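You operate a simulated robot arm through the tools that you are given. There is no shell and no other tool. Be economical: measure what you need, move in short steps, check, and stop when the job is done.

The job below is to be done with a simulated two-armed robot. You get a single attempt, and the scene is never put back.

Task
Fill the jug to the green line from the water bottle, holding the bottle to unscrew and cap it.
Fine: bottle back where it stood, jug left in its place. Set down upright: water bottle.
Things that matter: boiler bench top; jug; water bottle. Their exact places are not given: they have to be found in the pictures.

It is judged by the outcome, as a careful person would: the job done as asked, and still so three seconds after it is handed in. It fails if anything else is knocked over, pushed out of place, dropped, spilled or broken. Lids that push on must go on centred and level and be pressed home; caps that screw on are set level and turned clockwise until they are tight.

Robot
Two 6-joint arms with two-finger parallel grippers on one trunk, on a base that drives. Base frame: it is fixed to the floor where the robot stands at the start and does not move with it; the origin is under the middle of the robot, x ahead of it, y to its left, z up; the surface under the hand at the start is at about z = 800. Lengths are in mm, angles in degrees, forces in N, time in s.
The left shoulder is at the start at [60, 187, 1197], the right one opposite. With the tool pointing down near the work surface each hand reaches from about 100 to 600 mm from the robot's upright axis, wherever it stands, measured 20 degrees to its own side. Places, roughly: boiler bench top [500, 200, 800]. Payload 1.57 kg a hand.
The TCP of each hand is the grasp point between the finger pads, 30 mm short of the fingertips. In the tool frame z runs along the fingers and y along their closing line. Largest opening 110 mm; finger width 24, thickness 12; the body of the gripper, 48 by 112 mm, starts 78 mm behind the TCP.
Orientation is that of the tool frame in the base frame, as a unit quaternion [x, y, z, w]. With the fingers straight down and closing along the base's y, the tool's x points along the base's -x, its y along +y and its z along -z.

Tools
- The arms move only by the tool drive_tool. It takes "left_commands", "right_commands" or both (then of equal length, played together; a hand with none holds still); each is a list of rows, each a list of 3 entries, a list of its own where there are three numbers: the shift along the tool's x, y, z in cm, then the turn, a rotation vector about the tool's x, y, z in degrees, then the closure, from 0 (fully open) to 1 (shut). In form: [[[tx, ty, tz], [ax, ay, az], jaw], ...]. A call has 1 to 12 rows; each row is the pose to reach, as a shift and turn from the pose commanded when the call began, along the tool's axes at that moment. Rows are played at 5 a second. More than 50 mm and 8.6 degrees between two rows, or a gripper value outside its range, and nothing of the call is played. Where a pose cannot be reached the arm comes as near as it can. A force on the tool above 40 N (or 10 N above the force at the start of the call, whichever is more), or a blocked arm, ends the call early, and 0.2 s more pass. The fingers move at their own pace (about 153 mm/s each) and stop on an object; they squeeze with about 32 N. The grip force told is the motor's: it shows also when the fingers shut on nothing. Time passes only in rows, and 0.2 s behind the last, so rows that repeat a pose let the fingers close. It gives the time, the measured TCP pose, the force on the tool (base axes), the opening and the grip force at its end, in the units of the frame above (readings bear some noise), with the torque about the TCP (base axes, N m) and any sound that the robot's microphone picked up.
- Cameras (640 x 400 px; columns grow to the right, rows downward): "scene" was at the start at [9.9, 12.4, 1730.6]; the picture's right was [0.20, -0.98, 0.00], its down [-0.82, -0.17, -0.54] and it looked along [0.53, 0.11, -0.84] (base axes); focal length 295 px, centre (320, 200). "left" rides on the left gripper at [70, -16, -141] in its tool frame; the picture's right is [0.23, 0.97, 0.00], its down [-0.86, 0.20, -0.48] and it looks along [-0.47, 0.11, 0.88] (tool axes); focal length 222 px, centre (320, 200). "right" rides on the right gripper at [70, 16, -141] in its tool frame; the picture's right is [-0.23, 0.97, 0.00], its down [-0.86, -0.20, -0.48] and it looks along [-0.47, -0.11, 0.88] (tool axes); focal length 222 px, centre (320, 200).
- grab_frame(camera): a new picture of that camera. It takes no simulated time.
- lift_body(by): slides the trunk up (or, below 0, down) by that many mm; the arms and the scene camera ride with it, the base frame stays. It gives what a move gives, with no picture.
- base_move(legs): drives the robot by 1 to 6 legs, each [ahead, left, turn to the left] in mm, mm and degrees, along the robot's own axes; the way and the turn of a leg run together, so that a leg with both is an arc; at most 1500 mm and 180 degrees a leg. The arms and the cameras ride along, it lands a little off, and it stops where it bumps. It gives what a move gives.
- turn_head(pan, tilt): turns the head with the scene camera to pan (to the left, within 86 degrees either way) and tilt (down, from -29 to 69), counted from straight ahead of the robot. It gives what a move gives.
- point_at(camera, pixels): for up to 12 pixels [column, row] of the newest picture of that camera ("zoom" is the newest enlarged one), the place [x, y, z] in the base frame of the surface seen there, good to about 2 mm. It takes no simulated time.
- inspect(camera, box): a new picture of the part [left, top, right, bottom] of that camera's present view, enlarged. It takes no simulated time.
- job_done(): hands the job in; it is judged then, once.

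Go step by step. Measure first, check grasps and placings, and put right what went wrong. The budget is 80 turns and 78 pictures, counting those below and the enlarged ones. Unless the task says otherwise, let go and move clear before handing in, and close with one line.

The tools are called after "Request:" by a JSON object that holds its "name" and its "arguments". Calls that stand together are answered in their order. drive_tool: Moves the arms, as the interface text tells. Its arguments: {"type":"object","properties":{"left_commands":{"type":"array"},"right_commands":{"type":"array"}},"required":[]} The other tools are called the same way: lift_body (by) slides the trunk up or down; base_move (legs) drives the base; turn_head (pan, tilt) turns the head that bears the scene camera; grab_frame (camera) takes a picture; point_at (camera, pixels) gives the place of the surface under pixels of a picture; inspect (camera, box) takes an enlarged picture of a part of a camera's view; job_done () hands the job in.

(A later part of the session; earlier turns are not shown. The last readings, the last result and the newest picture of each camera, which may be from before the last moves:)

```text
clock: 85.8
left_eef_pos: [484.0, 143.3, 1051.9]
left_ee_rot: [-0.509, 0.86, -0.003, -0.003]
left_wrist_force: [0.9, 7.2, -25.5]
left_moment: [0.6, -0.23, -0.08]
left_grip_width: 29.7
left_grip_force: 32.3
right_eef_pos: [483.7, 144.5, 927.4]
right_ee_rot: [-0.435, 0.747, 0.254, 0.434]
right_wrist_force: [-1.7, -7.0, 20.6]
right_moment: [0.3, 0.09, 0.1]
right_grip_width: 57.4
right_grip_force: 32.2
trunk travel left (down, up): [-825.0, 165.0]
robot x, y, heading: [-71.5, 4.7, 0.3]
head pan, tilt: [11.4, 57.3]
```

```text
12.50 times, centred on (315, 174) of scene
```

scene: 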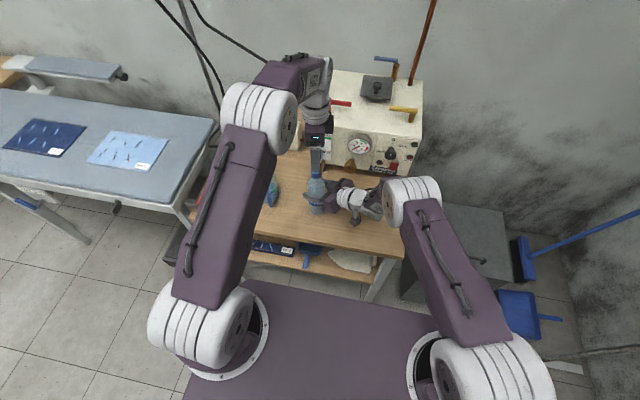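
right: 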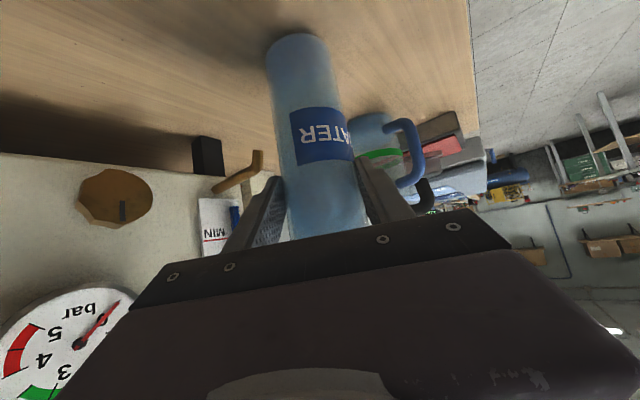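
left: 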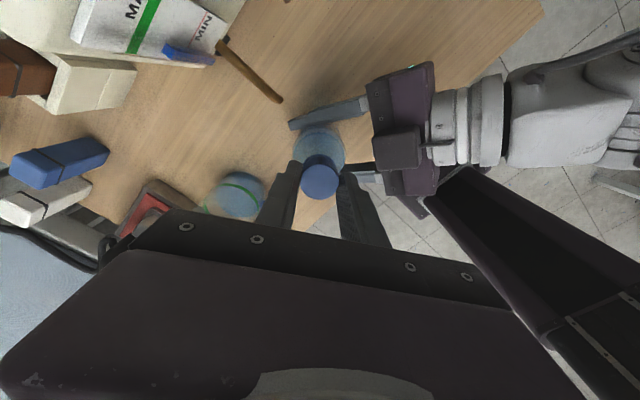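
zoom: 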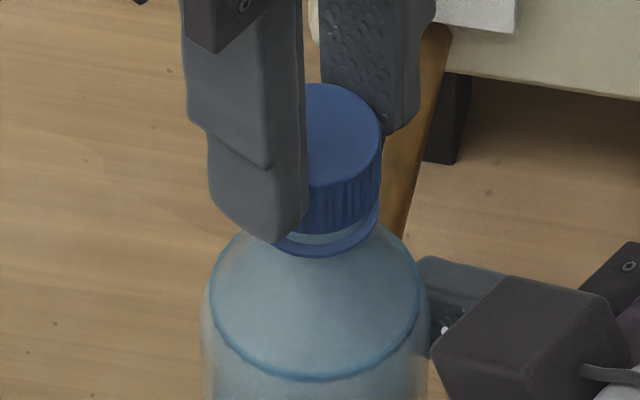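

The cap still holds against a 25 N pull, but the gap to the ring now looks about 1–2 mm wider than before. I'll ease the pull a little and keep turning counter-clockwise with this cap-only grip.

Request:
{"name": "drive_tool", "arguments": {"left_commands": [[[0, 0, 0.2], [0, 0, -8.4], 0.95], [[0, 0, 0.2], [0, 0, -16.8], 0.95], [[0, 0, 0.19], [0, 0, -25.2], 0.95], [[0, 0, 0.18], [0, 0, -33.6], 0.95], [[0, 0, 0.17], [0, 0, -42], 0.95], [[0, 0, 0.16], [0, 0, -50.4], 0.95], [[0, 0, 0.15], [0, 0, -58.8], 0.95], [[0, 0, 0.14], [0, 0, -67.2], 0.95], [[0, 0, 0.13], [0, 0, -75.6], 0.95], [[0, 0, 0.12], [0, 0, -80], 0.95]]}}

Request:
{"name": "inspect", "arguments": {"camera": "scene", "box": [297, 158, 333, 190]}}

```text
clock: 88.0
left_eef_pos: [483.7, 143.9, 1050.9]
left_ee_rot: [0.943, -0.331, 0.001, 0.003]
left_wrist_force: [-8.3, -5.3, -1.3]
left_moment: [-0.31, 0.1, -0.45]
left_grip_width: 29.9
left_grip_force: 32.3
right_eef_pos: [481.8, 144.1, 923.9]
right_ee_rot: [-0.435, 0.749, 0.253, 0.431]
right_wrist_force: [8.3, 5.2, -4.0]
right_moment: [-0.42, 0.94, 0.5]
right_grip_width: 57.3
right_grip_force: 32.5
trunk travel left (down, up): [-825.0, 165.0]
robot x, y, heading: [-69.3, -0.5, -0.1]
head pan, tilt: [11.4, 57.3]
```

```text
12.50 times, centred on (315, 174) of scene
```

zoom: 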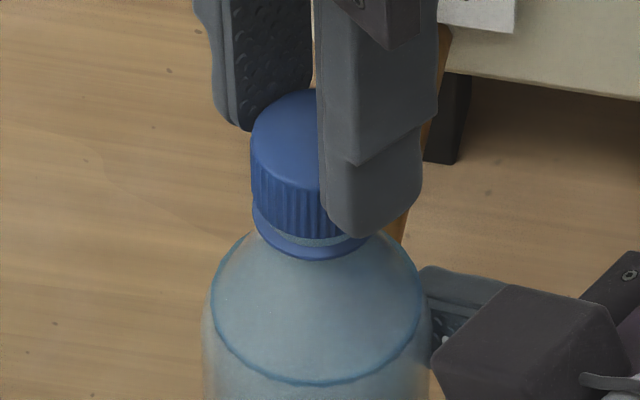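

The cap-to-waterline distance in the zoom grew from 292 to 296 px, about 1 mm, so the cap does move when only the cap is gripped. I'll wind back and do another cap-only stroke.

Request:
{"name": "drive_tool", "arguments": {"left_commands": [[[0, 0, 0], [0, 0, 0], 0.6], [[0, 0, 0], [0, 0, 0], 0.4], [[0, 0, 0], [0, 0, 8.5], 0.4], [[0, 0, 0], [0, 0, 17], 0.4], [[0, 0, 0], [0, 0, 25.5], 0.4], [[0, 0, 0], [0, 0, 34], 0.4], [[0, 0, 0], [0, 0, 42.5], 0.4], [[0, 0, 0], [0, 0, 51], 0.4], [[0, 0, 0], [0, 0, 59.5], 0.4], [[0, 0, 0], [0, 0, 68], 0.4], [[0, 0, 0], [0, 0, 76.5], 0.4], [[0, 0, 0], [0, 0, 85], 0.4]]}}

Request:
{"name": "drive_tool", "arguments": {"left_commands": [[[0, 0, 0], [0, 0, 8.5], 0.4], [[0, 0, 0], [0, 0, 17], 0.4], [[0, 0, 0], [0, 0, 25.5], 0.4], [[0, 0, 0], [0, 0, 34], 0.4], [[0, 0, 0], [0, 0, 42.5], 0.4], [[0, 0, 0], [0, 0, 51], 0.4], [[0, 0, 0], [0, 0, 59.5], 0.4], [[0, 0, 0], [0, 0, 68], 0.4], [[0, 0, 0], [0, 0, 76.5], 0.4], [[0, 0, 0], [0, 0, 85], 0.4], [[0, 0, 0.1], [0, 0, 93.5], 0.4], [[0, 0, 0.2], [0, 0, 102], 0.4]]}}

Request:
{"name": "drive_tool", "arguments": {"left_commands": [[[0, 0, 0], [0, 0, 0], 0.6], [[0, 0, 0], [0, 0, 0], 0.85], [[0, 0, 0], [0, 0, 0], 1], [[0, 0, -0.01], [0, 0, -8.4], 1], [[0, 0, -0.02], [0, 0, -16.8], 1], [[0, 0, -0.03], [0, 0, -25.2], 1], [[0, 0, -0.04], [0, 0, -33.6], 1], [[0, 0, -0.05], [0, 0, -42], 1], [[0, 0, -0.06], [0, 0, -50.4], 1], [[0, 0, -0.07], [0, 0, -58.8], 1], [[0, 0, -0.08], [0, 0, -67.2], 1], [[0, 0, -0.09], [0, 0, -75.6], 1]]}}

Request:
{"name": "inspect", "arguments": {"camera": "scene", "box": [297, 158, 333, 190]}}

Request:
{"name": "drive_tool", "arguments": {"left_commands": [[[0, 0, -0.01], [0, 0, -8.4], 1], [[0, 0, -0.02], [0, 0, -16.8], 1], [[0, 0, -0.03], [0, 0, -25.2], 1], [[0, 0, -0.03], [0, 0, -33.6], 1], [[0, 0, -0.04], [0, 0, -42], 1], [[0, 0, -0.05], [0, 0, -50.4], 1], [[0, 0, -0.06], [0, 0, -58.8], 1], [[0, 0, -0.07], [0, 0, -67.2], 1], [[0, 0, -0.08], [0, 0, -75.6], 1], [[0, 0, -0.09], [0, 0, -84], 1], [[0, 0, -0.1], [0, 0, -92.4], 1], [[0, 0, -0.11], [0, 0, -100], 1]]}}

Request:
{"name": "inspect", "arguments": {"camera": "scene", "box": [297, 158, 333, 190]}}

```text
clock: 90.6
left_eef_pos: [483.9, 143.1, 1050.8]
left_ee_rot: [-0.47, 0.883, -0.003, -0.001]
left_wrist_force: [0.0, -0.5, 0.1]
left_moment: [0.0, -0.01, -0.02]
left_grip_width: 66.1
left_grip_force: 0.1
right_eef_pos: [483.5, 143.4, 924.1]
right_ee_rot: [-0.436, 0.749, 0.253, 0.431]
right_wrist_force: [-0.2, -1.1, -4.3]
right_moment: [-0.04, -0.01, -0.01]
right_grip_width: 57.3
right_grip_force: 31.7
trunk travel left (down, up): [-825.0, 165.0]
robot x, y, heading: [-68.6, 1.1, -0.0]
head pan, tilt: [11.4, 57.3]
```

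```text
clock: 93.2
left_eef_pos: [483.9, 144.6, 1048.4]
left_ee_rot: [0.39, 0.921, -0.003, 0.002]
left_wrist_force: [0.0, 0.2, 0.0]
left_moment: [0.03, -0.02, 0.0]
left_grip_width: 66.1
left_grip_force: 0.0
right_eef_pos: [483.8, 143.1, 924.6]
right_ee_rot: [-0.435, 0.749, 0.252, 0.432]
right_wrist_force: [0.3, 0.2, -4.8]
right_moment: [-0.02, 0.01, 0.02]
right_grip_width: 57.0
right_grip_force: 32.0
trunk travel left (down, up): [-825.0, 165.0]
robot x, y, heading: [-65.6, 6.6, 0.1]
head pan, tilt: [11.4, 57.3]
```

```text
clock: 95.8
left_eef_pos: [484.8, 143.4, 1049.5]
left_ee_rot: [-0.258, 0.966, -0.003, -0.001]
left_wrist_force: [-1.2, 6.1, 0.4]
left_moment: [0.25, 0.0, -0.36]
left_grip_width: 30.1
left_grip_force: 32.7
right_eef_pos: [483.4, 142.5, 923.8]
right_ee_rot: [-0.434, 0.75, 0.253, 0.432]
right_wrist_force: [-0.1, -6.2, -3.5]
right_moment: [0.57, 0.11, 0.35]
right_grip_width: 57.0
right_grip_force: 31.7
trunk travel left (down, up): [-825.0, 165.0]
robot x, y, heading: [-66.9, 4.3, -0.0]
head pan, tilt: [11.4, 57.3]
```

```text
12.50 times, centred on (315, 174) of scene
```

zoom: 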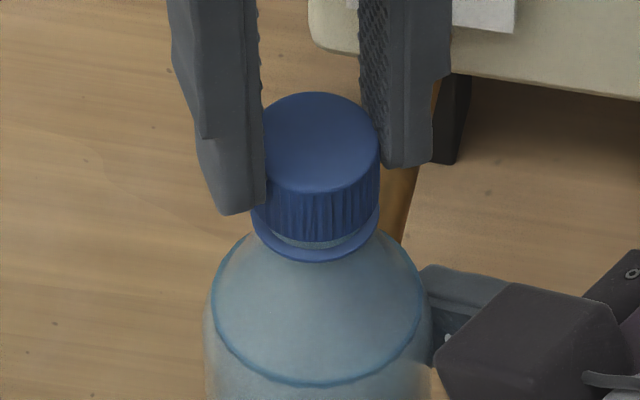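

```text
clock: 98.4
left_eef_pos: [484.9, 142.3, 1050.4]
left_ee_rot: [0.906, -0.424, 0.001, 0.002]
left_wrist_force: [-6.0, -1.9, -1.8]
left_moment: [-0.03, 0.12, -0.44]
left_grip_width: 29.9
left_grip_force: 32.1
right_eef_pos: [483.6, 142.7, 924.1]
right_ee_rot: [-0.435, 0.749, 0.252, 0.431]
right_wrist_force: [5.6, 2.0, -2.2]
right_moment: [-0.24, 0.62, 0.45]
right_grip_width: 57.1
right_grip_force: 31.8
trunk travel left (down, up): [-825.0, 165.0]
robot x, y, heading: [-69.0, 1.8, -0.1]
head pan, tilt: [11.4, 57.3]
```

```text
12.50 times, centred on (315, 174) of scene
```

zoom: 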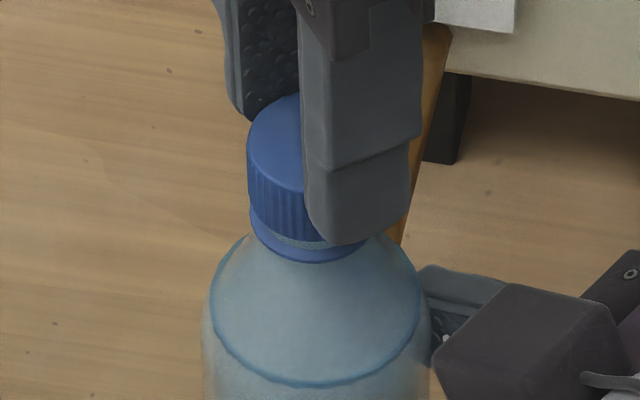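

The cap isn't rising and the torque saturates at −0.45, so it is slipping against a stuck cap. As a diagnosis, I'll turn clockwise 33° at this height, then re-grip deeper and turn counter-clockwise, comparing torques.

Request:
{"name": "drive_tool", "arguments": {"left_commands": [[[0, 0, 0], [0, 0, 8.4], 1], [[0, 0, 0], [0, 0, 16.8], 1], [[0, 0, 0], [0, 0, 25.2], 1], [[0, 0, 0], [0, 0, 33.6], 1]]}}

Request:
{"name": "drive_tool", "arguments": {"left_commands": [[[0, 0, 0], [0, 0, 0], 0.6], [[0, 0, 0], [0, 0, 0], 0.4], [[0, 0, 0.5], [0, 0, 0], 0.4], [[0, 0, 1.0], [0, 0, 0], 0.4], [[0, 0, 1.0], [0, 0, 0], 0.7], [[0, 0, 1.0], [0, 0, 0], 1], [[0, 0, 1.0], [0, 0, 0], 1]]}}

Request:
{"name": "drive_tool", "arguments": {"left_commands": [[[0, 0, 0], [0, 0, -8.4], 1], [[0, 0, 0], [0, 0, -16.8], 1], [[0, 0, 0], [0, 0, -25.2], 1], [[0, 0, 0], [0, 0, -33.6], 1]]}}

Request:
{"name": "inspect", "arguments": {"camera": "scene", "box": [297, 158, 333, 190]}}

```text
clock: 99.4
left_eef_pos: [483.8, 142.3, 1049.8]
left_ee_rot: [0.744, -0.668, 0.002, 0.003]
left_wrist_force: [-7.4, -6.2, -3.1]
left_moment: [-0.4, 0.32, 0.02]
left_grip_width: 29.8
left_grip_force: 31.9
right_eef_pos: [482.3, 144.0, 924.6]
right_ee_rot: [-0.434, 0.749, 0.252, 0.433]
right_wrist_force: [8.2, 7.0, -2.4]
right_moment: [-0.48, 0.61, 0.02]
right_grip_width: 57.1
right_grip_force: 32.1
trunk travel left (down, up): [-825.0, 165.0]
robot x, y, heading: [-70.9, 2.1, -0.2]
head pan, tilt: [11.4, 57.3]
```

```text
clock: 101.0
left_eef_pos: [483.4, 142.8, 1039.6]
left_ee_rot: [0.745, -0.667, 0.003, 0.003]
left_wrist_force: [-4.0, -0.7, 0.0]
left_moment: [-0.05, 0.15, -0.02]
left_grip_width: 30.1
left_grip_force: 32.7
right_eef_pos: [482.6, 142.6, 924.2]
right_ee_rot: [-0.434, 0.749, 0.252, 0.432]
right_wrist_force: [3.9, 0.5, -4.9]
right_moment: [-0.07, 0.38, 0.03]
right_grip_width: 57.1
right_grip_force: 31.8
trunk travel left (down, up): [-825.0, 165.0]
robot x, y, heading: [-72.2, 1.2, 0.2]
head pan, tilt: [11.4, 57.3]
```

```text
clock: 102.0
left_eef_pos: [485.2, 144.0, 1040.6]
left_ee_rot: [0.906, -0.424, 0.002, 0.002]
left_wrist_force: [0.0, 1.5, -0.3]
left_moment: [0.05, 0.04, 0.02]
left_grip_width: 30.1
left_grip_force: 32.2
right_eef_pos: [482.7, 143.5, 923.0]
right_ee_rot: [-0.435, 0.749, 0.252, 0.432]
right_wrist_force: [1.3, -0.6, -4.5]
right_moment: [0.03, 0.07, 0.02]
right_grip_width: 57.3
right_grip_force: 31.8
trunk travel left (down, up): [-825.0, 165.0]
robot x, y, heading: [-67.4, 2.4, -0.1]
head pan, tilt: [11.4, 57.3]
```

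```text
12.50 times, centred on (315, 174) of scene
```

zoom: 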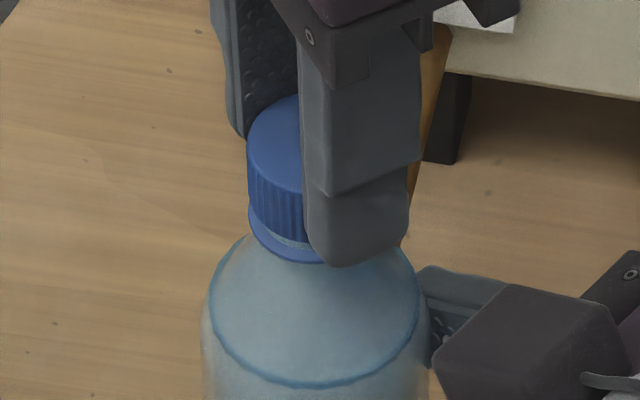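

Clockwise was free (0.02), and the deep counter-clockwise turn back to the same angle was free too. So it looks like a stop in the counter-clockwise direction. I'll continue 25° deeper-grip counter-clockwise to confirm.

Request:
{"name": "drive_tool", "arguments": {"left_commands": [[[0, 0, 0], [0, 0, -8.4], 1], [[0, 0, 0], [0, 0, -16.8], 1], [[0, 0, 0], [0, 0, -25.2], 1]]}}

Request:
{"name": "inspect", "arguments": {"camera": "left", "box": [270, 120, 370, 220]}}

```text
clock: 102.8
left_eef_pos: [483.4, 143.6, 1039.9]
left_ee_rot: [0.976, -0.216, 0.001, 0.003]
left_wrist_force: [0.4, -0.7, -0.1]
left_moment: [0.0, 0.0, 0.0]
left_grip_width: 29.9
left_grip_force: 31.5
right_eef_pos: [483.3, 142.4, 923.9]
right_ee_rot: [-0.434, 0.749, 0.252, 0.432]
right_wrist_force: [-0.8, -0.5, -5.3]
right_moment: [-0.01, 0.01, 0.02]
right_grip_width: 57.3
right_grip_force: 32.2
trunk travel left (down, up): [-825.0, 165.0]
robot x, y, heading: [-68.7, 1.5, -0.0]
head pan, tilt: [11.4, 57.3]
```

```text
4.00 times, centred on (320, 170) of left
```

zoom: 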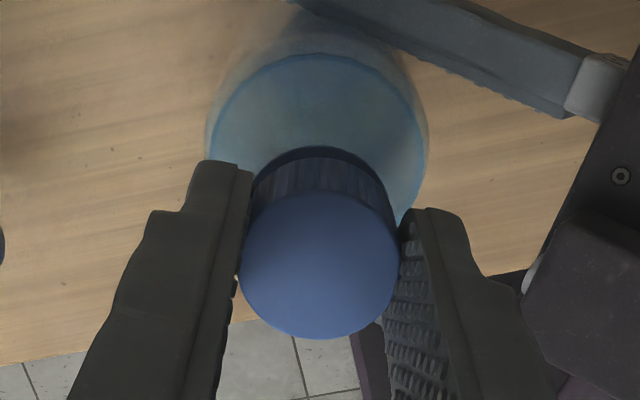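

Every load is now zero in this grip. I'll lift 15 mm and see whether the cap comes.

Request:
{"name": "drive_tool", "arguments": {"left_commands": [[[0, 0, -0.3], [0, 0, 0], 1], [[0, 0, -0.6], [0, 0, 0], 1], [[0, 0, -1.0], [0, 0, 0], 1], [[0, 0, -1.5], [0, 0, 0], 1]]}}

Request:
{"name": "inspect", "arguments": {"camera": "scene", "box": [290, 150, 340, 195]}}

```text
clock: 103.8
left_eef_pos: [484.9, 144.3, 1056.6]
left_ee_rot: [0.976, -0.216, 0.001, 0.003]
left_wrist_force: [-0.4, -0.6, 0.5]
left_moment: [0.01, -0.02, -0.04]
left_grip_width: 29.7
left_grip_force: 31.7
right_eef_pos: [482.1, 143.5, 924.1]
right_ee_rot: [-0.435, 0.749, 0.253, 0.431]
right_wrist_force: [-0.1, -0.5, -4.7]
right_moment: [-0.02, 0.02, 0.01]
right_grip_width: 56.9
right_grip_force: 31.7
trunk travel left (down, up): [-825.0, 165.0]
robot x, y, heading: [-70.8, 5.1, -0.1]
head pan, tilt: [11.4, 57.3]
```

```text
8.89 times, centred on (315, 172) of scene
```

zoom: 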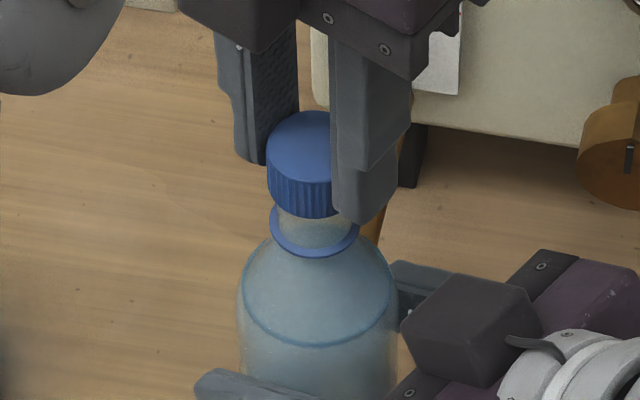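

The cap is off: it is clear of the neck and held by the left hand. I'll lift it straight up and carry it aside to the left, then check.

Request:
{"name": "drive_tool", "arguments": {"left_commands": [[[0, 0, -3.3], [0, 0, 0], 1], [[0, 0, -6.6], [0, 0, 0], 1], [[0, 0, -10], [0, 0, 0], 1], [[-2.8, -2, -11], [0, 0, 0], 1], [[-5.6, -4, -12], [0, 0, 0], 1], [[-8.3, -6, -13], [0, 0, 0], 1], [[-11.1, -8, -14], [0, 0, 0], 1], [[-13.9, -10, -15], [0, 0, 0], 1], [[-16.7, -12.1, -16], [0, 0, 0], 1], [[-19.4, -14.1, -17], [0, 0, 0], 1], [[-22.2, -16.1, -18.5], [0, 0, 0], 1], [[-25, -18.1, -20], [0, 0, 0], 1]]}}

Request:
{"name": "grab_frame", "arguments": {"camera": "scene"}}

Request:
{"name": "inspect", "arguments": {"camera": "scene", "box": [245, 150, 345, 225]}}

Request:
{"name": "point_at", "arguments": {"camera": "zoom", "pixels": [[60, 240], [120, 230], [85, 195], [90, 290], [110, 320], [40, 250], [140, 330], [430, 120], [430, 145], [445, 220], [395, 215], [480, 215]]}}

```text
clock: 106.4
left_eef_pos: [334.2, 416.3, 1253.9]
left_ee_rot: [0.976, -0.217, 0.001, 0.004]
left_wrist_force: [-0.3, 0.6, -0.1]
left_moment: [-0.02, 0.0, 0.01]
left_grip_width: 30.0
left_grip_force: 32.2
right_eef_pos: [482.5, 144.2, 924.5]
right_ee_rot: [-0.434, 0.749, 0.251, 0.433]
right_wrist_force: [0.3, 0.3, -4.3]
right_moment: [0.0, -0.04, 0.0]
right_grip_width: 57.1
right_grip_force: 31.4
trunk travel left (down, up): [-825.0, 165.0]
robot x, y, heading: [-68.4, -1.3, -0.1]
head pan, tilt: [11.4, 57.3]
```

```text
23 pictures are left
```

scene: 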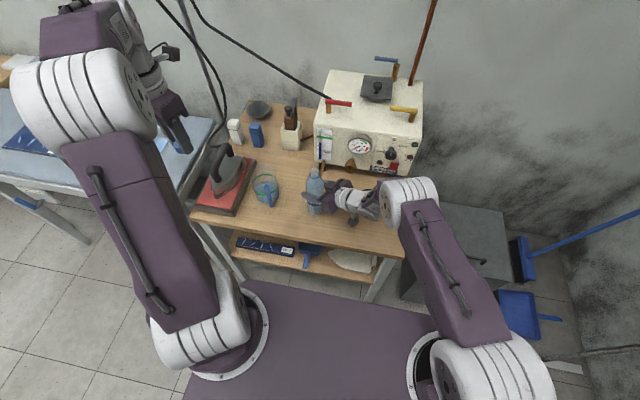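

```text
5.33 times, centred on (295, 188) of scene
```

zoom: 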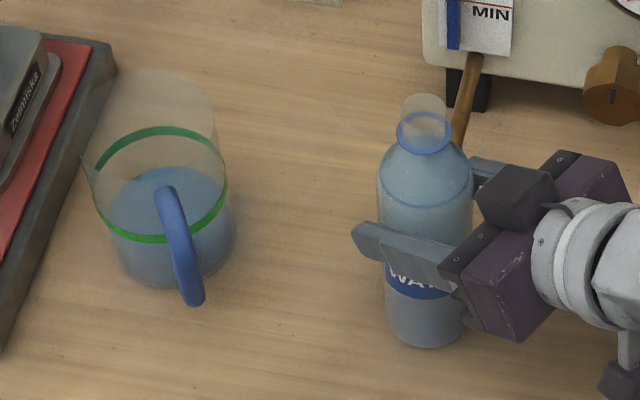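

```text
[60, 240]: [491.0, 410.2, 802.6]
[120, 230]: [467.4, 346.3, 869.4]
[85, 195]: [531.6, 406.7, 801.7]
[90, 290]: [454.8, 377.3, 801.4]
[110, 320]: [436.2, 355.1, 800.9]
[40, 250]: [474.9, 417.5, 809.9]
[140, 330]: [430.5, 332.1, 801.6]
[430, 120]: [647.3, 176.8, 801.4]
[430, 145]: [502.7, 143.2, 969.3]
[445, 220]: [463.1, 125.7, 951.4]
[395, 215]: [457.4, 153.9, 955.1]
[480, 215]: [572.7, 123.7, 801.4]
```

The mouth is open and the bottle is held. The pouring pose is too far for the right arm from here, so I'll raise the bottle 155 mm to clear the jug, then shift the base 40 mm forward and 190 mm left.

Request:
{"name": "drive_tool", "arguments": {"right_commands": [[[-1.7, 0, -1], [0, 0, 0], 0.7], [[-3.5, 0, -2], [0, 0, 0], 0.7], [[-5.2, 0, -3], [0, 0, 0], 0.7], [[-6.9, 0, -4], [0, 0, 0], 0.7], [[-8.7, 0, -5], [0, 0, 0], 0.7], [[-10.4, 0, -6], [0, 0, 0], 0.7], [[-12.1, 0, -7], [0, 0, 0], 0.7], [[-13.4, 0, -7.8], [0, 0, 0], 0.7], [[-13.4, 0, -7.8], [0, 0, 0], 0.7]]}}

Request:
{"name": "grab_frame", "arguments": {"camera": "scene"}}

```text
clock: 108.4
left_eef_pos: [334.1, 415.6, 1253.8]
left_ee_rot: [0.976, -0.217, 0.001, 0.003]
left_wrist_force: [-0.7, 0.7, 0.2]
left_moment: [0.0, -0.01, 0.01]
left_grip_width: 29.9
left_grip_force: 31.5
right_eef_pos: [483.4, 143.0, 1078.5]
right_ee_rot: [-0.435, 0.749, 0.253, 0.431]
right_wrist_force: [0.3, 1.1, -5.1]
right_moment: [0.0, -0.01, 0.05]
right_grip_width: 57.0
right_grip_force: 32.1
trunk travel left (down, up): [-825.0, 165.0]
robot x, y, heading: [-69.0, 1.0, -0.1]
head pan, tilt: [11.4, 57.3]
```

```text
21 pictures are left
```

scene: 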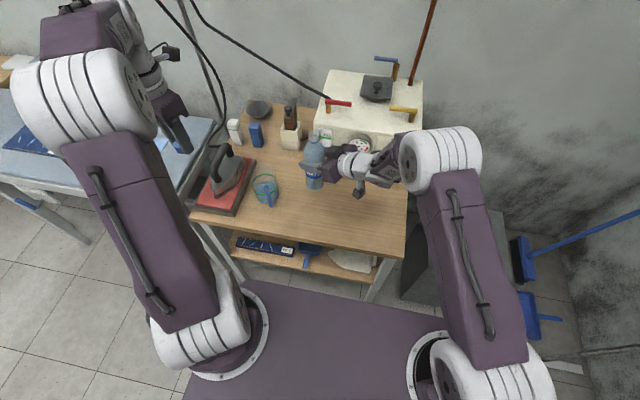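

It's raised and upright. Now the base shift.

Request:
{"name": "base_move", "arguments": {"legs": [[0, 95, 0], [40, 95, 0]]}}

Request:
{"name": "grab_frame", "arguments": {"camera": "scene"}}

```text
clock: 110.3
left_eef_pos: [372.4, 603.9, 1254.1]
left_ee_rot: [0.976, -0.216, 0.002, 0.003]
left_wrist_force: [-0.8, -0.3, 0.5]
left_moment: [-0.03, 0.0, -0.02]
left_grip_width: 29.8
left_grip_force: 31.6
right_eef_pos: [522.3, 328.6, 1078.6]
right_ee_rot: [-0.434, 0.749, 0.253, 0.432]
right_wrist_force: [-0.3, 0.1, -4.3]
right_moment: [-0.01, -0.02, 0.0]
right_grip_width: 57.0
right_grip_force: 32.7
trunk travel left (down, up): [-825.0, 165.0]
robot x, y, heading: [-34.4, 192.8, -0.1]
head pan, tilt: [11.4, 57.3]
```

```text
20 pictures are left
```

scene: 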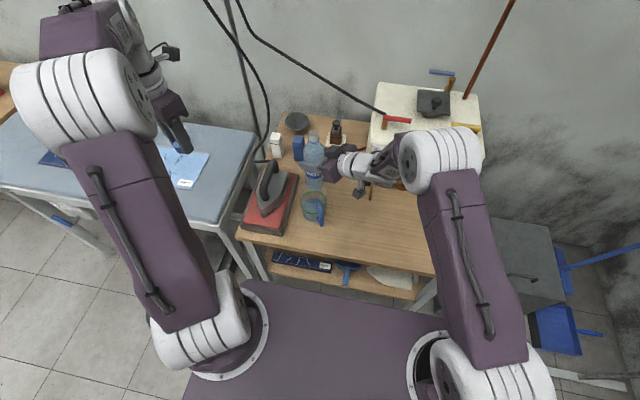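

The bottle is now directly above the jug at z 1078 and upright. I'll draw back at height while tilting, then lower to TCP (462,248,990) at 45°, which is before flow starts.

Request:
{"name": "drive_tool", "arguments": {"right_commands": [[[1.3, 0.3, -2.2], [0, 6, 0], 0.7], [[2.5, 0.6, -4.4], [0, 12, 0], 0.7], [[3.8, 0.9, -6.5], [0, 18, 0], 0.7], [[5, 1.2, -8.7], [0, 24, 0], 0.7], [[6.9, 1.2, -7.6], [0, 29.5, 0], 0.7], [[8.9, 1.2, -6.5], [0, 35, 0], 0.7], [[10.8, 1.2, -5.4], [0, 40, 0], 0.7], [[12.7, 1.2, -4.3], [0, 45, 0], 0.7], [[12.7, 1.2, -4.3], [0, 45, 0], 0.7]]}}

Request:
{"name": "inspect", "arguments": {"camera": "scene", "box": [270, 130, 400, 240]}}

```text
clock: 112.3
left_eef_pos: [374.2, 604.4, 1252.4]
left_ee_rot: [0.976, -0.216, 0.001, 0.003]
left_wrist_force: [-0.4, 0.5, 0.6]
left_moment: [0.03, 0.02, 0.01]
left_grip_width: 29.7
left_grip_force: 31.7
right_eef_pos: [461.3, 250.0, 988.4]
right_ee_rot: [-0.499, 0.857, 0.066, 0.112]
right_wrist_force: [0.0, 0.2, -4.6]
right_moment: [0.06, -0.03, 0.01]
right_grip_width: 57.0
right_grip_force: 32.1
trunk travel left (down, up): [-825.0, 165.0]
robot x, y, heading: [-27.9, 189.4, 0.1]
head pan, tilt: [11.4, 57.3]
```

```text
3.64 times, centred on (335, 185) of scene
```

zoom: 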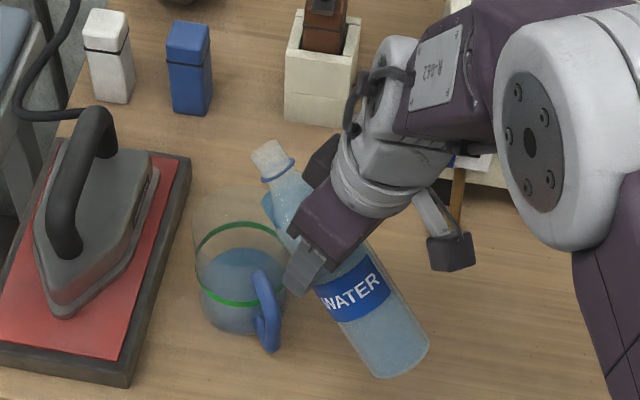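

At 45° the mouth points over the jug with no flow yet. I'll tilt on to about 74°, holding the mouth over the jug.

Request:
{"name": "drive_tool", "arguments": {"right_commands": [[[0.7, -0.05, 0.05], [0, 6.5, 0], 0.7], [[1.3, -0.1, 0.1], [0, 13, 0], 0.7], [[1.9, -0.15, 0.1], [0, 19, 0], 0.7], [[2.5, -0.2, 0.15], [0, 24, 0], 0.7], [[2.6, -0.2, 0.15], [0, 26.5, 0], 0.7], [[2.7, -0.2, 0.15], [0, 29, 0], 0.7], [[2.7, -0.2, 0.15], [0, 29, 0], 0.7]]}}

Request:
{"name": "inspect", "arguments": {"camera": "scene", "box": [280, 150, 370, 230]}}

```text
clock: 113.9
left_eef_pos: [374.5, 602.9, 1254.0]
left_ee_rot: [0.976, -0.216, 0.0, 0.002]
left_wrist_force: [0.3, 0.1, -0.3]
left_moment: [0.01, 0.03, -0.01]
left_grip_width: 30.0
left_grip_force: 31.8
right_eef_pos: [374.1, 230.4, 959.2]
right_ee_rot: [-0.494, 0.865, 0.078, -0.023]
right_wrist_force: [0.0, -0.2, -3.4]
right_moment: [0.08, -0.02, 0.03]
right_grip_width: 56.9
right_grip_force: 31.3
right hand out of reach, approached as far as the arm can: row 1, 2, 3, 4, 5, 6, 7
trunk travel left (down, up): [-825.0, 165.0]
robot x, y, heading: [-28.1, 189.5, -0.1]
head pan, tilt: [11.4, 57.3]
```

```text
5.00 times, centred on (325, 190) of scene
```

zoom: 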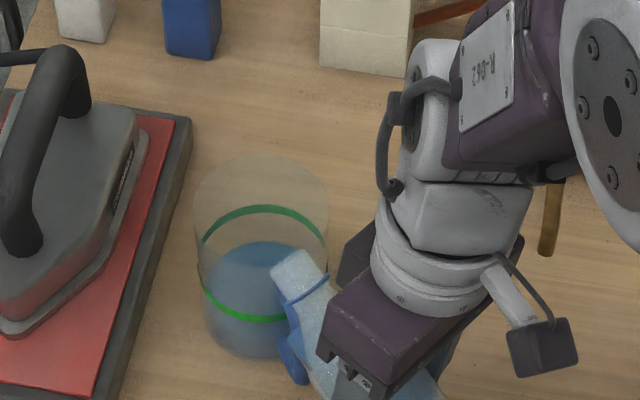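

The arm ran out of reach and slid to (374,230,959), putting the mouth off to the side of the jug. I'll un-tilt and go back to the previous pose straight away.

Request:
{"name": "drive_tool", "arguments": {"right_commands": [[[-1.0, -0.8, -0.7], [1, -8, 0], 0.7], [[-2.5, -2, -1.5], [3.5, -15.5, 0], 0.7], [[-4, -3.5, -2.3], [6, -22, 0], 0.7], [[-5.3, -4.8, -3], [8, -28, 0], 0.7], [[-6.3, -5.9, -3.6], [9, -30, 0], 0.7], [[-6.3, -5.9, -3.6], [9, -30, 0], 0.7]]}}

Request:
{"name": "inspect", "arguments": {"camera": "scene", "box": [265, 140, 385, 240]}}

Request:
{"name": "point_at", "arguments": {"camera": "zoom", "pixels": [[250, 250], [230, 270], [210, 290], [235, 230], [225, 315], [190, 270]]}}

```text
clock: 115.3
left_eef_pos: [374.1, 603.9, 1254.3]
left_ee_rot: [0.976, -0.217, 0.001, 0.002]
left_wrist_force: [-0.1, -0.1, -0.3]
left_moment: [0.01, 0.02, 0.04]
left_grip_width: 29.8
left_grip_force: 32.2
right_eef_pos: [460.6, 250.3, 988.4]
right_ee_rot: [-0.457, 0.846, 0.135, 0.239]
right_wrist_force: [-0.6, -0.6, -4.8]
right_moment: [0.09, -0.03, 0.02]
right_grip_width: 57.3
right_grip_force: 32.2
trunk travel left (down, up): [-825.0, 165.0]
robot x, y, heading: [-31.9, 191.6, 0.0]
head pan, tilt: [11.4, 57.3]
```

```text
4.00 times, centred on (325, 190) of scene
```

zoom: 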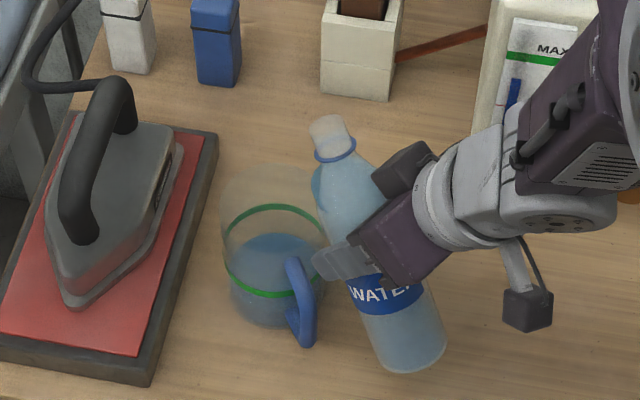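

```text
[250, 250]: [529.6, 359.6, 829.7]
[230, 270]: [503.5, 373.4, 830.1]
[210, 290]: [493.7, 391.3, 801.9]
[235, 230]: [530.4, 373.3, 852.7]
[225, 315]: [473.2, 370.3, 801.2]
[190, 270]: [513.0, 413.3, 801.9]
```

Good: nothing was lost. The weight is still 4.8 N and the jug level is 830, unchanged. The wrist can't pitch past vertical, so I'll re-orient to pour towards +y instead (tilting about the x-axis), starting at 50° with TCP (508,229,990).

Request:
{"name": "drive_tool", "arguments": {"right_commands": [[[-0.15, -1, 0.05], [3.2, 3, -4.1], 0.7], [[-0.3, -2, 0.1], [6.4, 6, -8.2], 0.7], [[-0.5, -3.1, 0.15], [9.5, 9, -12.3], 0.7], [[-0.65, -4.1, 0.2], [12.7, 12, -16.4], 0.7], [[-0.8, -5.1, 0.24], [15.9, 15, -20.5], 0.7], [[-0.8, -5.1, 0.24], [15.9, 15, -20.5], 0.7]]}}

Request:
{"name": "inspect", "arguments": {"camera": "scene", "box": [265, 140, 385, 240]}}

```text
clock: 116.7
left_eef_pos: [374.6, 603.6, 1252.7]
left_ee_rot: [0.976, -0.217, 0.001, 0.003]
left_wrist_force: [0.9, -0.3, 0.4]
left_moment: [0.01, 0.02, -0.01]
left_grip_width: 30.0
left_grip_force: 31.6
right_eef_pos: [513.0, 233.8, 994.8]
right_ee_rot: [-0.556, 0.791, -0.06, 0.246]
right_wrist_force: [0.5, 0.5, -5.4]
right_moment: [0.08, 0.01, -0.02]
right_grip_width: 56.8
right_grip_force: 32.3
right hand out of reach, approached as far as the arm can: row 4, 5, 6
trunk travel left (down, up): [-825.0, 165.0]
robot x, y, heading: [-32.2, 190.6, -0.0]
head pan, tilt: [11.4, 57.3]
```

```text
4.00 times, centred on (325, 190) of scene
```

zoom: 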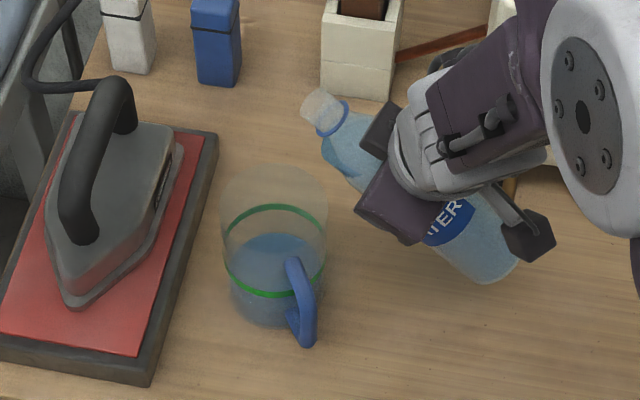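

The bottle now leans 44° towards +y with its mouth in line with the jug, and the reach error is only about 5 mm. I'll tilt on to 70° with the mouth at about (508,308).

Request:
{"name": "drive_tool", "arguments": {"right_commands": [[[0.6, 0.05, 0.2], [0.9, 4.4, -2.4], 0.7], [[1.1, 0.1, 0.4], [1.9, 8.8, -4.8], 0.7], [[1.7, 0.2, 0.7], [2.8, 13.3, -7.2], 0.7], [[2.3, 0.25, 0.9], [3.7, 17.7, -9.6], 0.7], [[2.8, 0.3, 1.1], [4.65, 22.1, -12], 0.7], [[2.8, 0.3, 1.1], [4.65, 22.1, -12], 0.7]]}}

Request:
{"name": "inspect", "arguments": {"camera": "scene", "box": [265, 140, 385, 240]}}

```text
clock: 118.1
left_eef_pos: [372.9, 603.5, 1253.5]
left_ee_rot: [0.976, -0.217, 0.002, 0.003]
left_wrist_force: [-0.1, -0.5, -0.2]
left_moment: [0.01, 0.0, 0.01]
left_grip_width: 29.8
left_grip_force: 31.7
right_eef_pos: [508.8, 210.3, 975.6]
right_ee_rot: [-0.603, 0.759, -0.222, 0.104]
right_wrist_force: [-0.2, 0.5, -4.5]
right_moment: [0.13, -0.04, 0.02]
right_grip_width: 57.2
right_grip_force: 32.4
trunk travel left (down, up): [-825.0, 165.0]
robot x, y, heading: [-28.7, 189.3, -0.0]
head pan, tilt: [11.4, 57.3]
```

```text
4.00 times, centred on (325, 190) of scene
```

zoom: 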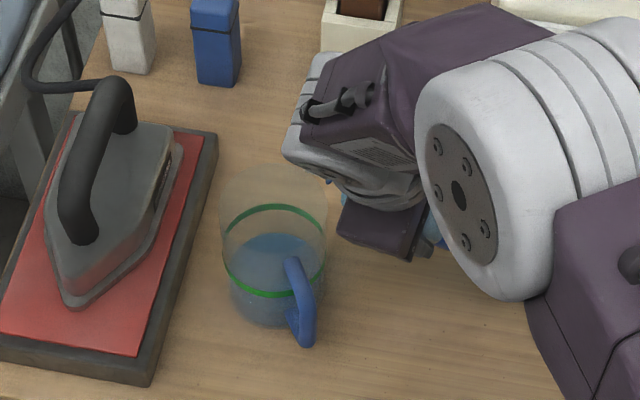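

It reached 70° exactly, with the weight still about 4.5 N and the jug unchanged. I'll tilt 8° more, slowly, in place, and check for flow.

Request:
{"name": "drive_tool", "arguments": {"right_commands": [[[0, 0, 0], [0.5, 1.7, -0.9], 0.7], [[0, 0, 0], [1, 3.5, -1.7], 0.7], [[0, 0, 0], [1.5, 5.2, -2.6], 0.7], [[0, 0, 0], [2, 6.95, -3.4], 0.7], [[0, 0, 0], [2, 6.95, -3.4], 0.7], [[0, 0, 0], [2, 6.95, -3.4], 0.7]]}}

Request:
{"name": "inspect", "arguments": {"camera": "scene", "box": [285, 160, 365, 240]}}

Request:
{"name": "point_at", "arguments": {"camera": "zoom", "pixels": [[180, 150], [200, 160], [170, 170], [210, 140], [160, 190], [190, 175]]}}

```text
clock: 119.5
left_eef_pos: [373.6, 603.7, 1253.1]
left_ee_rot: [0.976, -0.216, 0.001, 0.003]
left_wrist_force: [0.2, -0.8, -0.4]
left_moment: [-0.01, 0.0, 0.05]
left_grip_width: 29.7
left_grip_force: 31.6
right_eef_pos: [508.3, 210.7, 974.8]
right_ee_rot: [-0.609, 0.742, -0.275, 0.062]
right_wrist_force: [-0.4, -0.3, -4.6]
right_moment: [0.14, 0.02, -0.01]
right_grip_width: 57.4
right_grip_force: 31.3
trunk travel left (down, up): [-825.0, 165.0]
robot x, y, heading: [-30.6, 190.9, 0.1]
head pan, tilt: [11.4, 57.3]
```

```text
5.00 times, centred on (325, 200) of scene
```

zoom: 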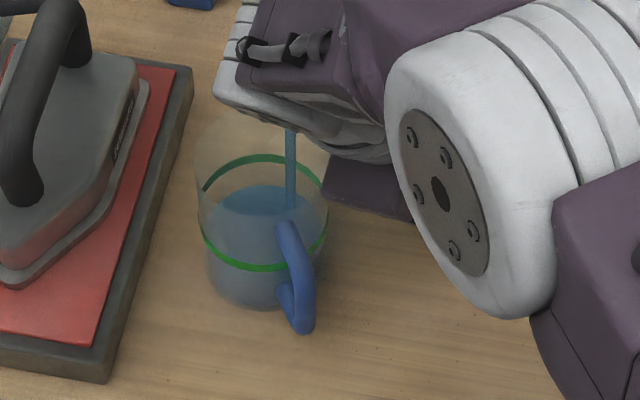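

```text
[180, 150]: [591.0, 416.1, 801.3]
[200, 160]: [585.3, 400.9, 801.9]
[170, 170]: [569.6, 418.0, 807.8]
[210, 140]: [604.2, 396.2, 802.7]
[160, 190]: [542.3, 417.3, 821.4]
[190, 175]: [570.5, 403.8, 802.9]
```

Flow has started, and the stream falls inside the jug at (290,195). I'll hold this tilt about 1 s and read the level.

Request:
{"name": "drive_tool", "arguments": {"right_commands": [[[0, 0, 0], [0, 0, 0], 0.7], [[0, 0, 0], [0, 0, 0], 0.7], [[0, 0, 0], [0, 0, 0], 0.7], [[0, 0, 0], [0, 0, 0], 0.7], [[0, 0, 0], [0, 0, 0], 0.7]]}}

Request:
{"name": "inspect", "arguments": {"camera": "scene", "box": [285, 160, 365, 240]}}

Request:
{"name": "point_at", "arguments": {"camera": "zoom", "pixels": [[240, 205], [260, 200], [230, 215], [260, 220], [245, 230], [290, 190], [225, 200], [250, 190]]}}

```text
clock: 120.7
left_eef_pos: [373.3, 603.6, 1251.6]
left_ee_rot: [0.976, -0.216, 0.001, 0.002]
left_wrist_force: [0.6, -0.7, -0.2]
left_moment: [-0.03, 0.03, -0.01]
left_grip_width: 29.9
left_grip_force: 31.7
right_eef_pos: [508.4, 210.9, 975.3]
right_ee_rot: [-0.609, 0.741, -0.275, 0.063]
right_wrist_force: [0.0, -0.6, -3.6]
right_moment: [0.1, 0.01, -0.03]
right_grip_width: 57.2
right_grip_force: 31.5
trunk travel left (down, up): [-825.0, 165.0]
robot x, y, heading: [-31.7, 190.7, -0.4]
head pan, tilt: [11.4, 57.3]
```

```text
5.00 times, centred on (325, 200) of scene
```

zoom: 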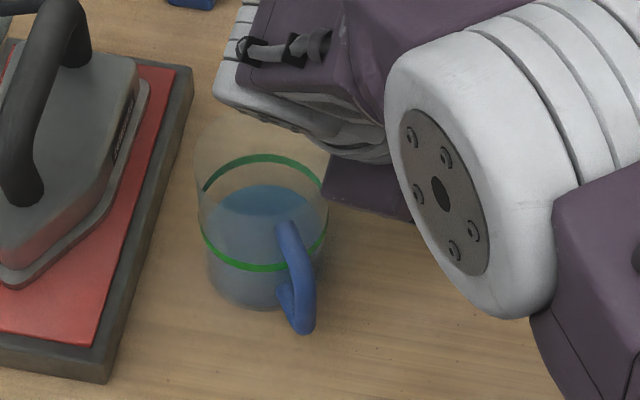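

```text
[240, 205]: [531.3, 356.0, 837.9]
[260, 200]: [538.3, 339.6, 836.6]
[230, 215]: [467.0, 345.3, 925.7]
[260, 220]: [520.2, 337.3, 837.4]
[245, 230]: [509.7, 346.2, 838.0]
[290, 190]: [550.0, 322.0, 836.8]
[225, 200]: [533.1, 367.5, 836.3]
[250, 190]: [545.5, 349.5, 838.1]
```

The flow stopped at equilibrium with the level at 837 (target about 868). I'll tilt 3.5° more and let it settle.

Request:
{"name": "drive_tool", "arguments": {"right_commands": [[[0, 0, 0], [0.3, 1, -0.5], 0.7], [[0, 0, 0], [0.6, 2, -1], 0.7], [[0, 0, 0], [0.9, 3.04, -1.5], 0.7], [[0, 0, 0], [0.9, 3.04, -1.5], 0.7], [[0, 0, 0], [0.9, 3.04, -1.5], 0.7], [[0, 0, 0], [0.9, 3.04, -1.5], 0.7], [[0, 0, 0], [0.9, 3.04, -1.5], 0.7], [[0, 0, 0], [0.9, 3.04, -1.5], 0.7], [[0, 0, 0], [0.9, 3.04, -1.5], 0.7]]}}

Request:
{"name": "inspect", "arguments": {"camera": "scene", "box": [285, 160, 365, 240]}}

Request:
{"name": "point_at", "arguments": {"camera": "zoom", "pixels": [[240, 205], [260, 200], [250, 195], [260, 215], [245, 215], [225, 200], [250, 190]]}}

```text
clock: 122.7
left_eef_pos: [372.8, 603.7, 1253.3]
left_ee_rot: [0.976, -0.216, 0.002, 0.003]
left_wrist_force: [-0.5, 0.2, 1.0]
left_moment: [-0.06, 0.02, -0.01]
left_grip_width: 29.6
left_grip_force: 31.8
right_eef_pos: [508.0, 210.1, 975.7]
right_ee_rot: [-0.611, 0.732, -0.297, 0.044]
right_wrist_force: [0.1, -0.1, -4.1]
right_moment: [0.11, 0.0, -0.04]
right_grip_width: 57.3
right_grip_force: 32.0
trunk travel left (down, up): [-825.0, 165.0]
robot x, y, heading: [-35.5, 192.2, 0.0]
head pan, tilt: [11.4, 57.3]
```

```text
5.00 times, centred on (325, 200) of scene
```

zoom: 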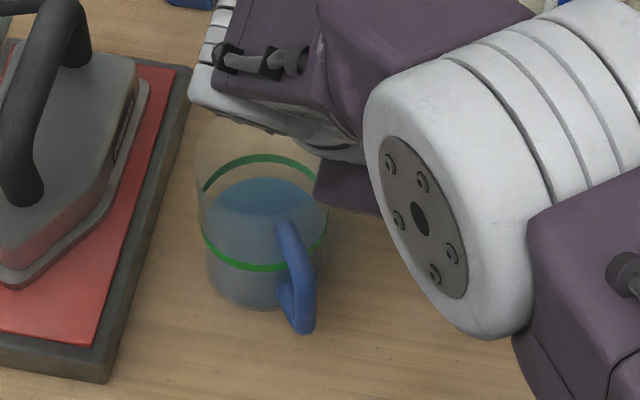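

```text
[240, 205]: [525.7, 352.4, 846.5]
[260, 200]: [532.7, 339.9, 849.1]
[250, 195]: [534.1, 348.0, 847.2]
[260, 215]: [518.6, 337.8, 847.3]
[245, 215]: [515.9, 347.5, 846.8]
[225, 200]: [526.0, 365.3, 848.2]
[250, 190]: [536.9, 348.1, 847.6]
```

The level is 847.5 (+10 mm for 3.5°) and needs about 20 mm more. I'll tilt another 5.5°.

Request:
{"name": "drive_tool", "arguments": {"right_commands": [[[0, 0, 0], [0.35, 1.2, -0.6], 0.7], [[0, 0, 0], [0.7, 2.4, -1.2], 0.7], [[0, 0, 0], [1.05, 3.6, -1.8], 0.7], [[0, 0, 0], [1.38, 4.78, -2.35], 0.7], [[0, 0, 0], [1.38, 4.78, -2.35], 0.7], [[0, 0, 0], [1.38, 4.78, -2.35], 0.7], [[0, 0, 0], [1.38, 4.78, -2.35], 0.7], [[0, 0, 0], [1.38, 4.78, -2.35], 0.7], [[0, 0, 0], [1.38, 4.78, -2.35], 0.7], [[0, 0, 0], [1.38, 4.78, -2.35], 0.7], [[0, 0, 0], [1.38, 4.78, -2.35], 0.7]]}}

Request:
{"name": "inspect", "arguments": {"camera": "scene", "box": [285, 160, 365, 240]}}

Request:
{"name": "point_at", "arguments": {"camera": "zoom", "pixels": [[240, 195], [260, 190], [250, 185], [260, 205], [245, 205], [225, 190], [250, 178], [205, 185], [265, 157], [215, 253]]}}

```text
clock: 125.1
left_eef_pos: [374.0, 603.7, 1253.8]
left_ee_rot: [0.976, -0.217, 0.001, 0.003]
left_wrist_force: [-0.3, -0.3, 0.3]
left_moment: [-0.04, 0.02, -0.01]
left_grip_width: 30.0
left_grip_force: 32.1
right_eef_pos: [507.6, 210.8, 975.9]
right_ee_rot: [-0.612, 0.718, -0.332, 0.014]
right_wrist_force: [-0.4, 1.0, -2.9]
right_moment: [0.04, 0.01, 0.0]
right_grip_width: 57.0
right_grip_force: 32.2
trunk travel left (down, up): [-825.0, 165.0]
robot x, y, heading: [-30.0, 191.0, -0.1]
head pan, tilt: [11.4, 57.3]
```

```text
5.00 times, centred on (325, 200) of scene
```

zoom: 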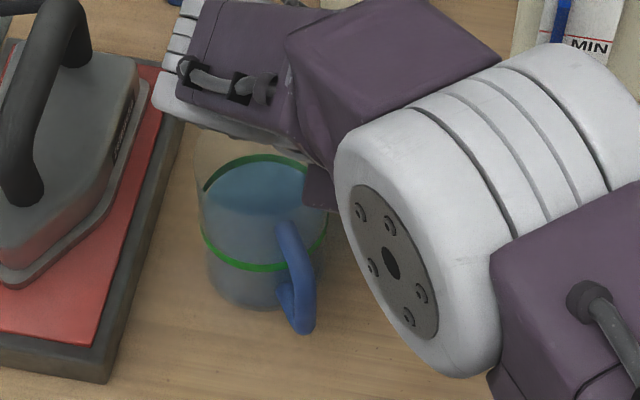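

```text
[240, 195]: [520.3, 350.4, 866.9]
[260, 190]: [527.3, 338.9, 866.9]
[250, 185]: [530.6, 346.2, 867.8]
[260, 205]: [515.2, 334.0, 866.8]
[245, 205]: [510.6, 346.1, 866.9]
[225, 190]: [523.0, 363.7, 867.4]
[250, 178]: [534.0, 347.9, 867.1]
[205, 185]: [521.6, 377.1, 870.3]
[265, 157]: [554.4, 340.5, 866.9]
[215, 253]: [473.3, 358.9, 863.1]
```

The level reads 867, right at the green line (about 867.5). I'll un-tilt at once, keeping the mouth over the jug.

Request:
{"name": "drive_tool", "arguments": {"right_commands": [[[-0.2, -0.2, -0.4], [-1.9, -6.5, 3.2], 0.7], [[-0.45, -0.45, -0.9], [-3.8, -13, 6.4], 0.7], [[-0.7, -0.7, -1.3], [-5.6, -19.5, 9.6], 0.7], [[-0.95, -0.95, -1.8], [-7.4, -25.8, 12.7], 0.7], [[-1.2, -1.2, -2.2], [-9.2, -32, 15.8], 0.7], [[-1.4, -1.4, -2.65], [-10.9, -37.8, 18.6], 0.7], [[-1.4, -1.4, -2.65], [-10.9, -37.8, 18.6], 0.7], [[-1.4, -1.4, -2.65], [-10.9, -37.8, 18.6], 0.7]]}}

```text
clock: 126.9
left_eef_pos: [372.5, 603.6, 1253.9]
left_ee_rot: [0.976, -0.217, 0.001, 0.003]
left_wrist_force: [0.0, -0.2, -0.5]
left_moment: [-0.04, 0.02, -0.01]
left_grip_width: 29.7
left_grip_force: 31.9
right_eef_pos: [510.0, 234.4, 996.3]
right_ee_rot: [-0.567, 0.789, -0.051, 0.23]
right_wrist_force: [0.8, 0.5, -1.3]
right_moment: [0.05, 0.02, 0.03]
right_grip_width: 57.2
right_grip_force: 32.1
trunk travel left (down, up): [-825.0, 165.0]
robot x, y, heading: [-28.9, 189.4, 0.0]
head pan, tilt: [11.4, 57.3]
```

It's back to 45° and the pour has ended. I'll bring the bottle upright and high again at (522,329,1078), rising first.

Request:
{"name": "drive_tool", "arguments": {"right_commands": [[[-1.25, -0.55, -1.6], [-1.8, -6.1, 2.9], 0.7], [[-2.5, -1.1, -3.2], [-3.5, -12.2, 5.9], 0.7], [[-3.75, -1.6, -4.8], [-5.3, -18.3, 8.8], 0.7], [[-5.7, -1.3, -4.9], [-6.8, -23.5, 11.3], 0.7], [[-7.6, -1.05, -5], [-8.3, -28.7, 13.9], 0.7], [[-9.6, -0.8, -5.05], [-9.8, -34, 16.4], 0.7], [[-11.5, -0.5, -5.1], [-11.3, -39.2, 18.9], 0.7], [[-11.5, -0.5, -5.1], [-11.3, -39.2, 18.9], 0.7]]}}

Request:
{"name": "grab_frame", "arguments": {"camera": "scene"}}

```text
clock: 128.7
left_eef_pos: [373.5, 603.5, 1254.0]
left_ee_rot: [0.976, -0.216, 0.001, 0.003]
left_wrist_force: [-0.1, -0.6, -0.3]
left_moment: [0.0, 0.03, -0.02]
left_grip_width: 30.0
left_grip_force: 32.2
right_eef_pos: [524.2, 326.7, 1081.8]
right_ee_rot: [-0.43, 0.744, 0.263, 0.439]
right_wrist_force: [0.4, 0.4, -2.3]
right_moment: [0.03, 0.03, -0.02]
right_grip_width: 57.1
right_grip_force: 31.9
right hand out of reach, approached as far as the arm can: row 1
trunk travel left (down, up): [-825.0, 165.0]
robot x, y, heading: [-32.2, 194.8, 0.3]
head pan, tilt: [11.4, 57.3]
```

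```text
10 pictures are left
```

scene: 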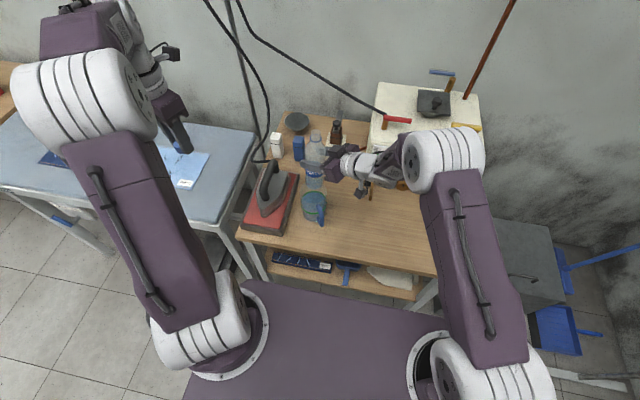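

Upright again with about 2.3 N left. I'll drive the base back right and back to its earlier place.

Request:
{"name": "base_move", "arguments": {"legs": [[0, -95, 0], [-40, -95, 0]]}}

```text
clock: 130.6
left_eef_pos: [333.7, 414.4, 1252.7]
left_ee_rot: [0.976, -0.216, 0.0, 0.003]
left_wrist_force: [0.7, -0.4, 0.0]
left_moment: [0.01, 0.03, 0.02]
left_grip_width: 29.7
left_grip_force: 31.8
right_eef_pos: [484.3, 138.2, 1081.3]
right_ee_rot: [-0.431, 0.744, 0.263, 0.438]
right_wrist_force: [0.4, 1.1, -2.5]
right_moment: [0.01, 0.06, 0.02]
right_grip_width: 56.9
right_grip_force: 32.1
trunk travel left (down, up): [-825.0, 165.0]
robot x, y, heading: [-70.3, -0.7, -0.0]
head pan, tilt: [11.4, 57.3]
```

Base restored, and the bottle is above its spot. I'll lower it 158 mm, fix a 1.3° lean, and set it down.

Request:
{"name": "drive_tool", "arguments": {"right_commands": [[[2, 0, 1.1], [0, 0.3, -0.3], 0.7], [[4, 0, 2.1], [0, 0.7, -0.6], 0.7], [[6, 0, 3.2], [0, 1.3, -0.9], 0.7], [[8, 0, 4.2], [0, 1.3, -0.9], 0.7], [[10, 0, 5.3], [0, 1.3, -0.9], 0.7], [[12, 0, 6.3], [0, 1.3, -0.9], 0.7], [[13.2, 0, 7], [0, 1.3, -0.9], 0.7], [[13.9, 0, 7.36], [0, 1.3, -0.9], 0.7], [[14.0, 0, 7.41], [0, 1.3, -0.9], 0.7], [[14.08, 0, 7.46], [0, 1.3, -0.9], 0.7], [[14.08, 0, 7.46], [0, 1.3, -0.9], 0.7]]}}

Request:
{"name": "inspect", "arguments": {"camera": "scene", "box": [250, 150, 350, 225]}}

Request:
{"name": "point_at", "arguments": {"camera": "zoom", "pixels": [[395, 137], [400, 140], [405, 137], [360, 215], [440, 190], [403, 200], [375, 320], [435, 330], [405, 335], [80, 215], [100, 225], [90, 205]]}}

```text
clock: 133.0
left_eef_pos: [332.5, 412.5, 1253.8]
left_ee_rot: [0.976, -0.217, 0.001, 0.003]
left_wrist_force: [0.2, -0.7, 0.0]
left_moment: [-0.03, 0.02, 0.02]
left_grip_width: 29.6
left_grip_force: 31.9
right_eef_pos: [479.8, 137.4, 923.2]
right_ee_rot: [-0.439, 0.745, 0.254, 0.434]
right_wrist_force: [0.6, -0.4, 9.6]
right_moment: [-0.26, 0.06, -0.02]
right_grip_width: 57.1
right_grip_force: 32.2
trunk travel left (down, up): [-825.0, 165.0]
robot x, y, heading: [-72.1, 2.3, 0.2]
head pan, tilt: [11.4, 57.3]
```

```text
5.33 times, centred on (300, 188) of scene
```

zoom: 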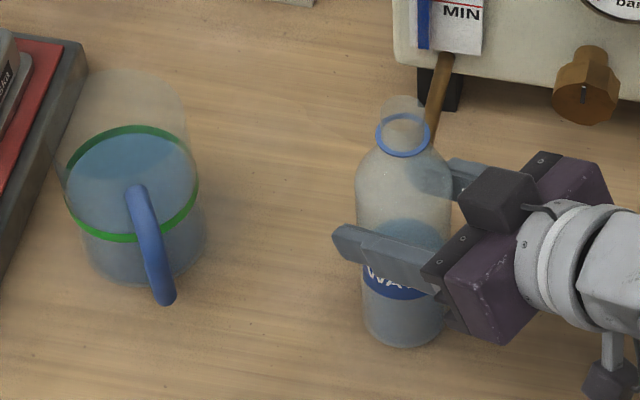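

```text
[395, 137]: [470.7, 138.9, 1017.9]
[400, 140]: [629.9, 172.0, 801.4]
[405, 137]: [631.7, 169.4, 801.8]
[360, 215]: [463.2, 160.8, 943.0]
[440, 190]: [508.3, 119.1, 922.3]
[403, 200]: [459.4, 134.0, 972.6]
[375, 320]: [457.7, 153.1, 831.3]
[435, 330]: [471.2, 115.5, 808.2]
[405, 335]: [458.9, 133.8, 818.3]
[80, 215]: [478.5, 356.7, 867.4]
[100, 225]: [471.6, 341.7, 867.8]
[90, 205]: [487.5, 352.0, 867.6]
```

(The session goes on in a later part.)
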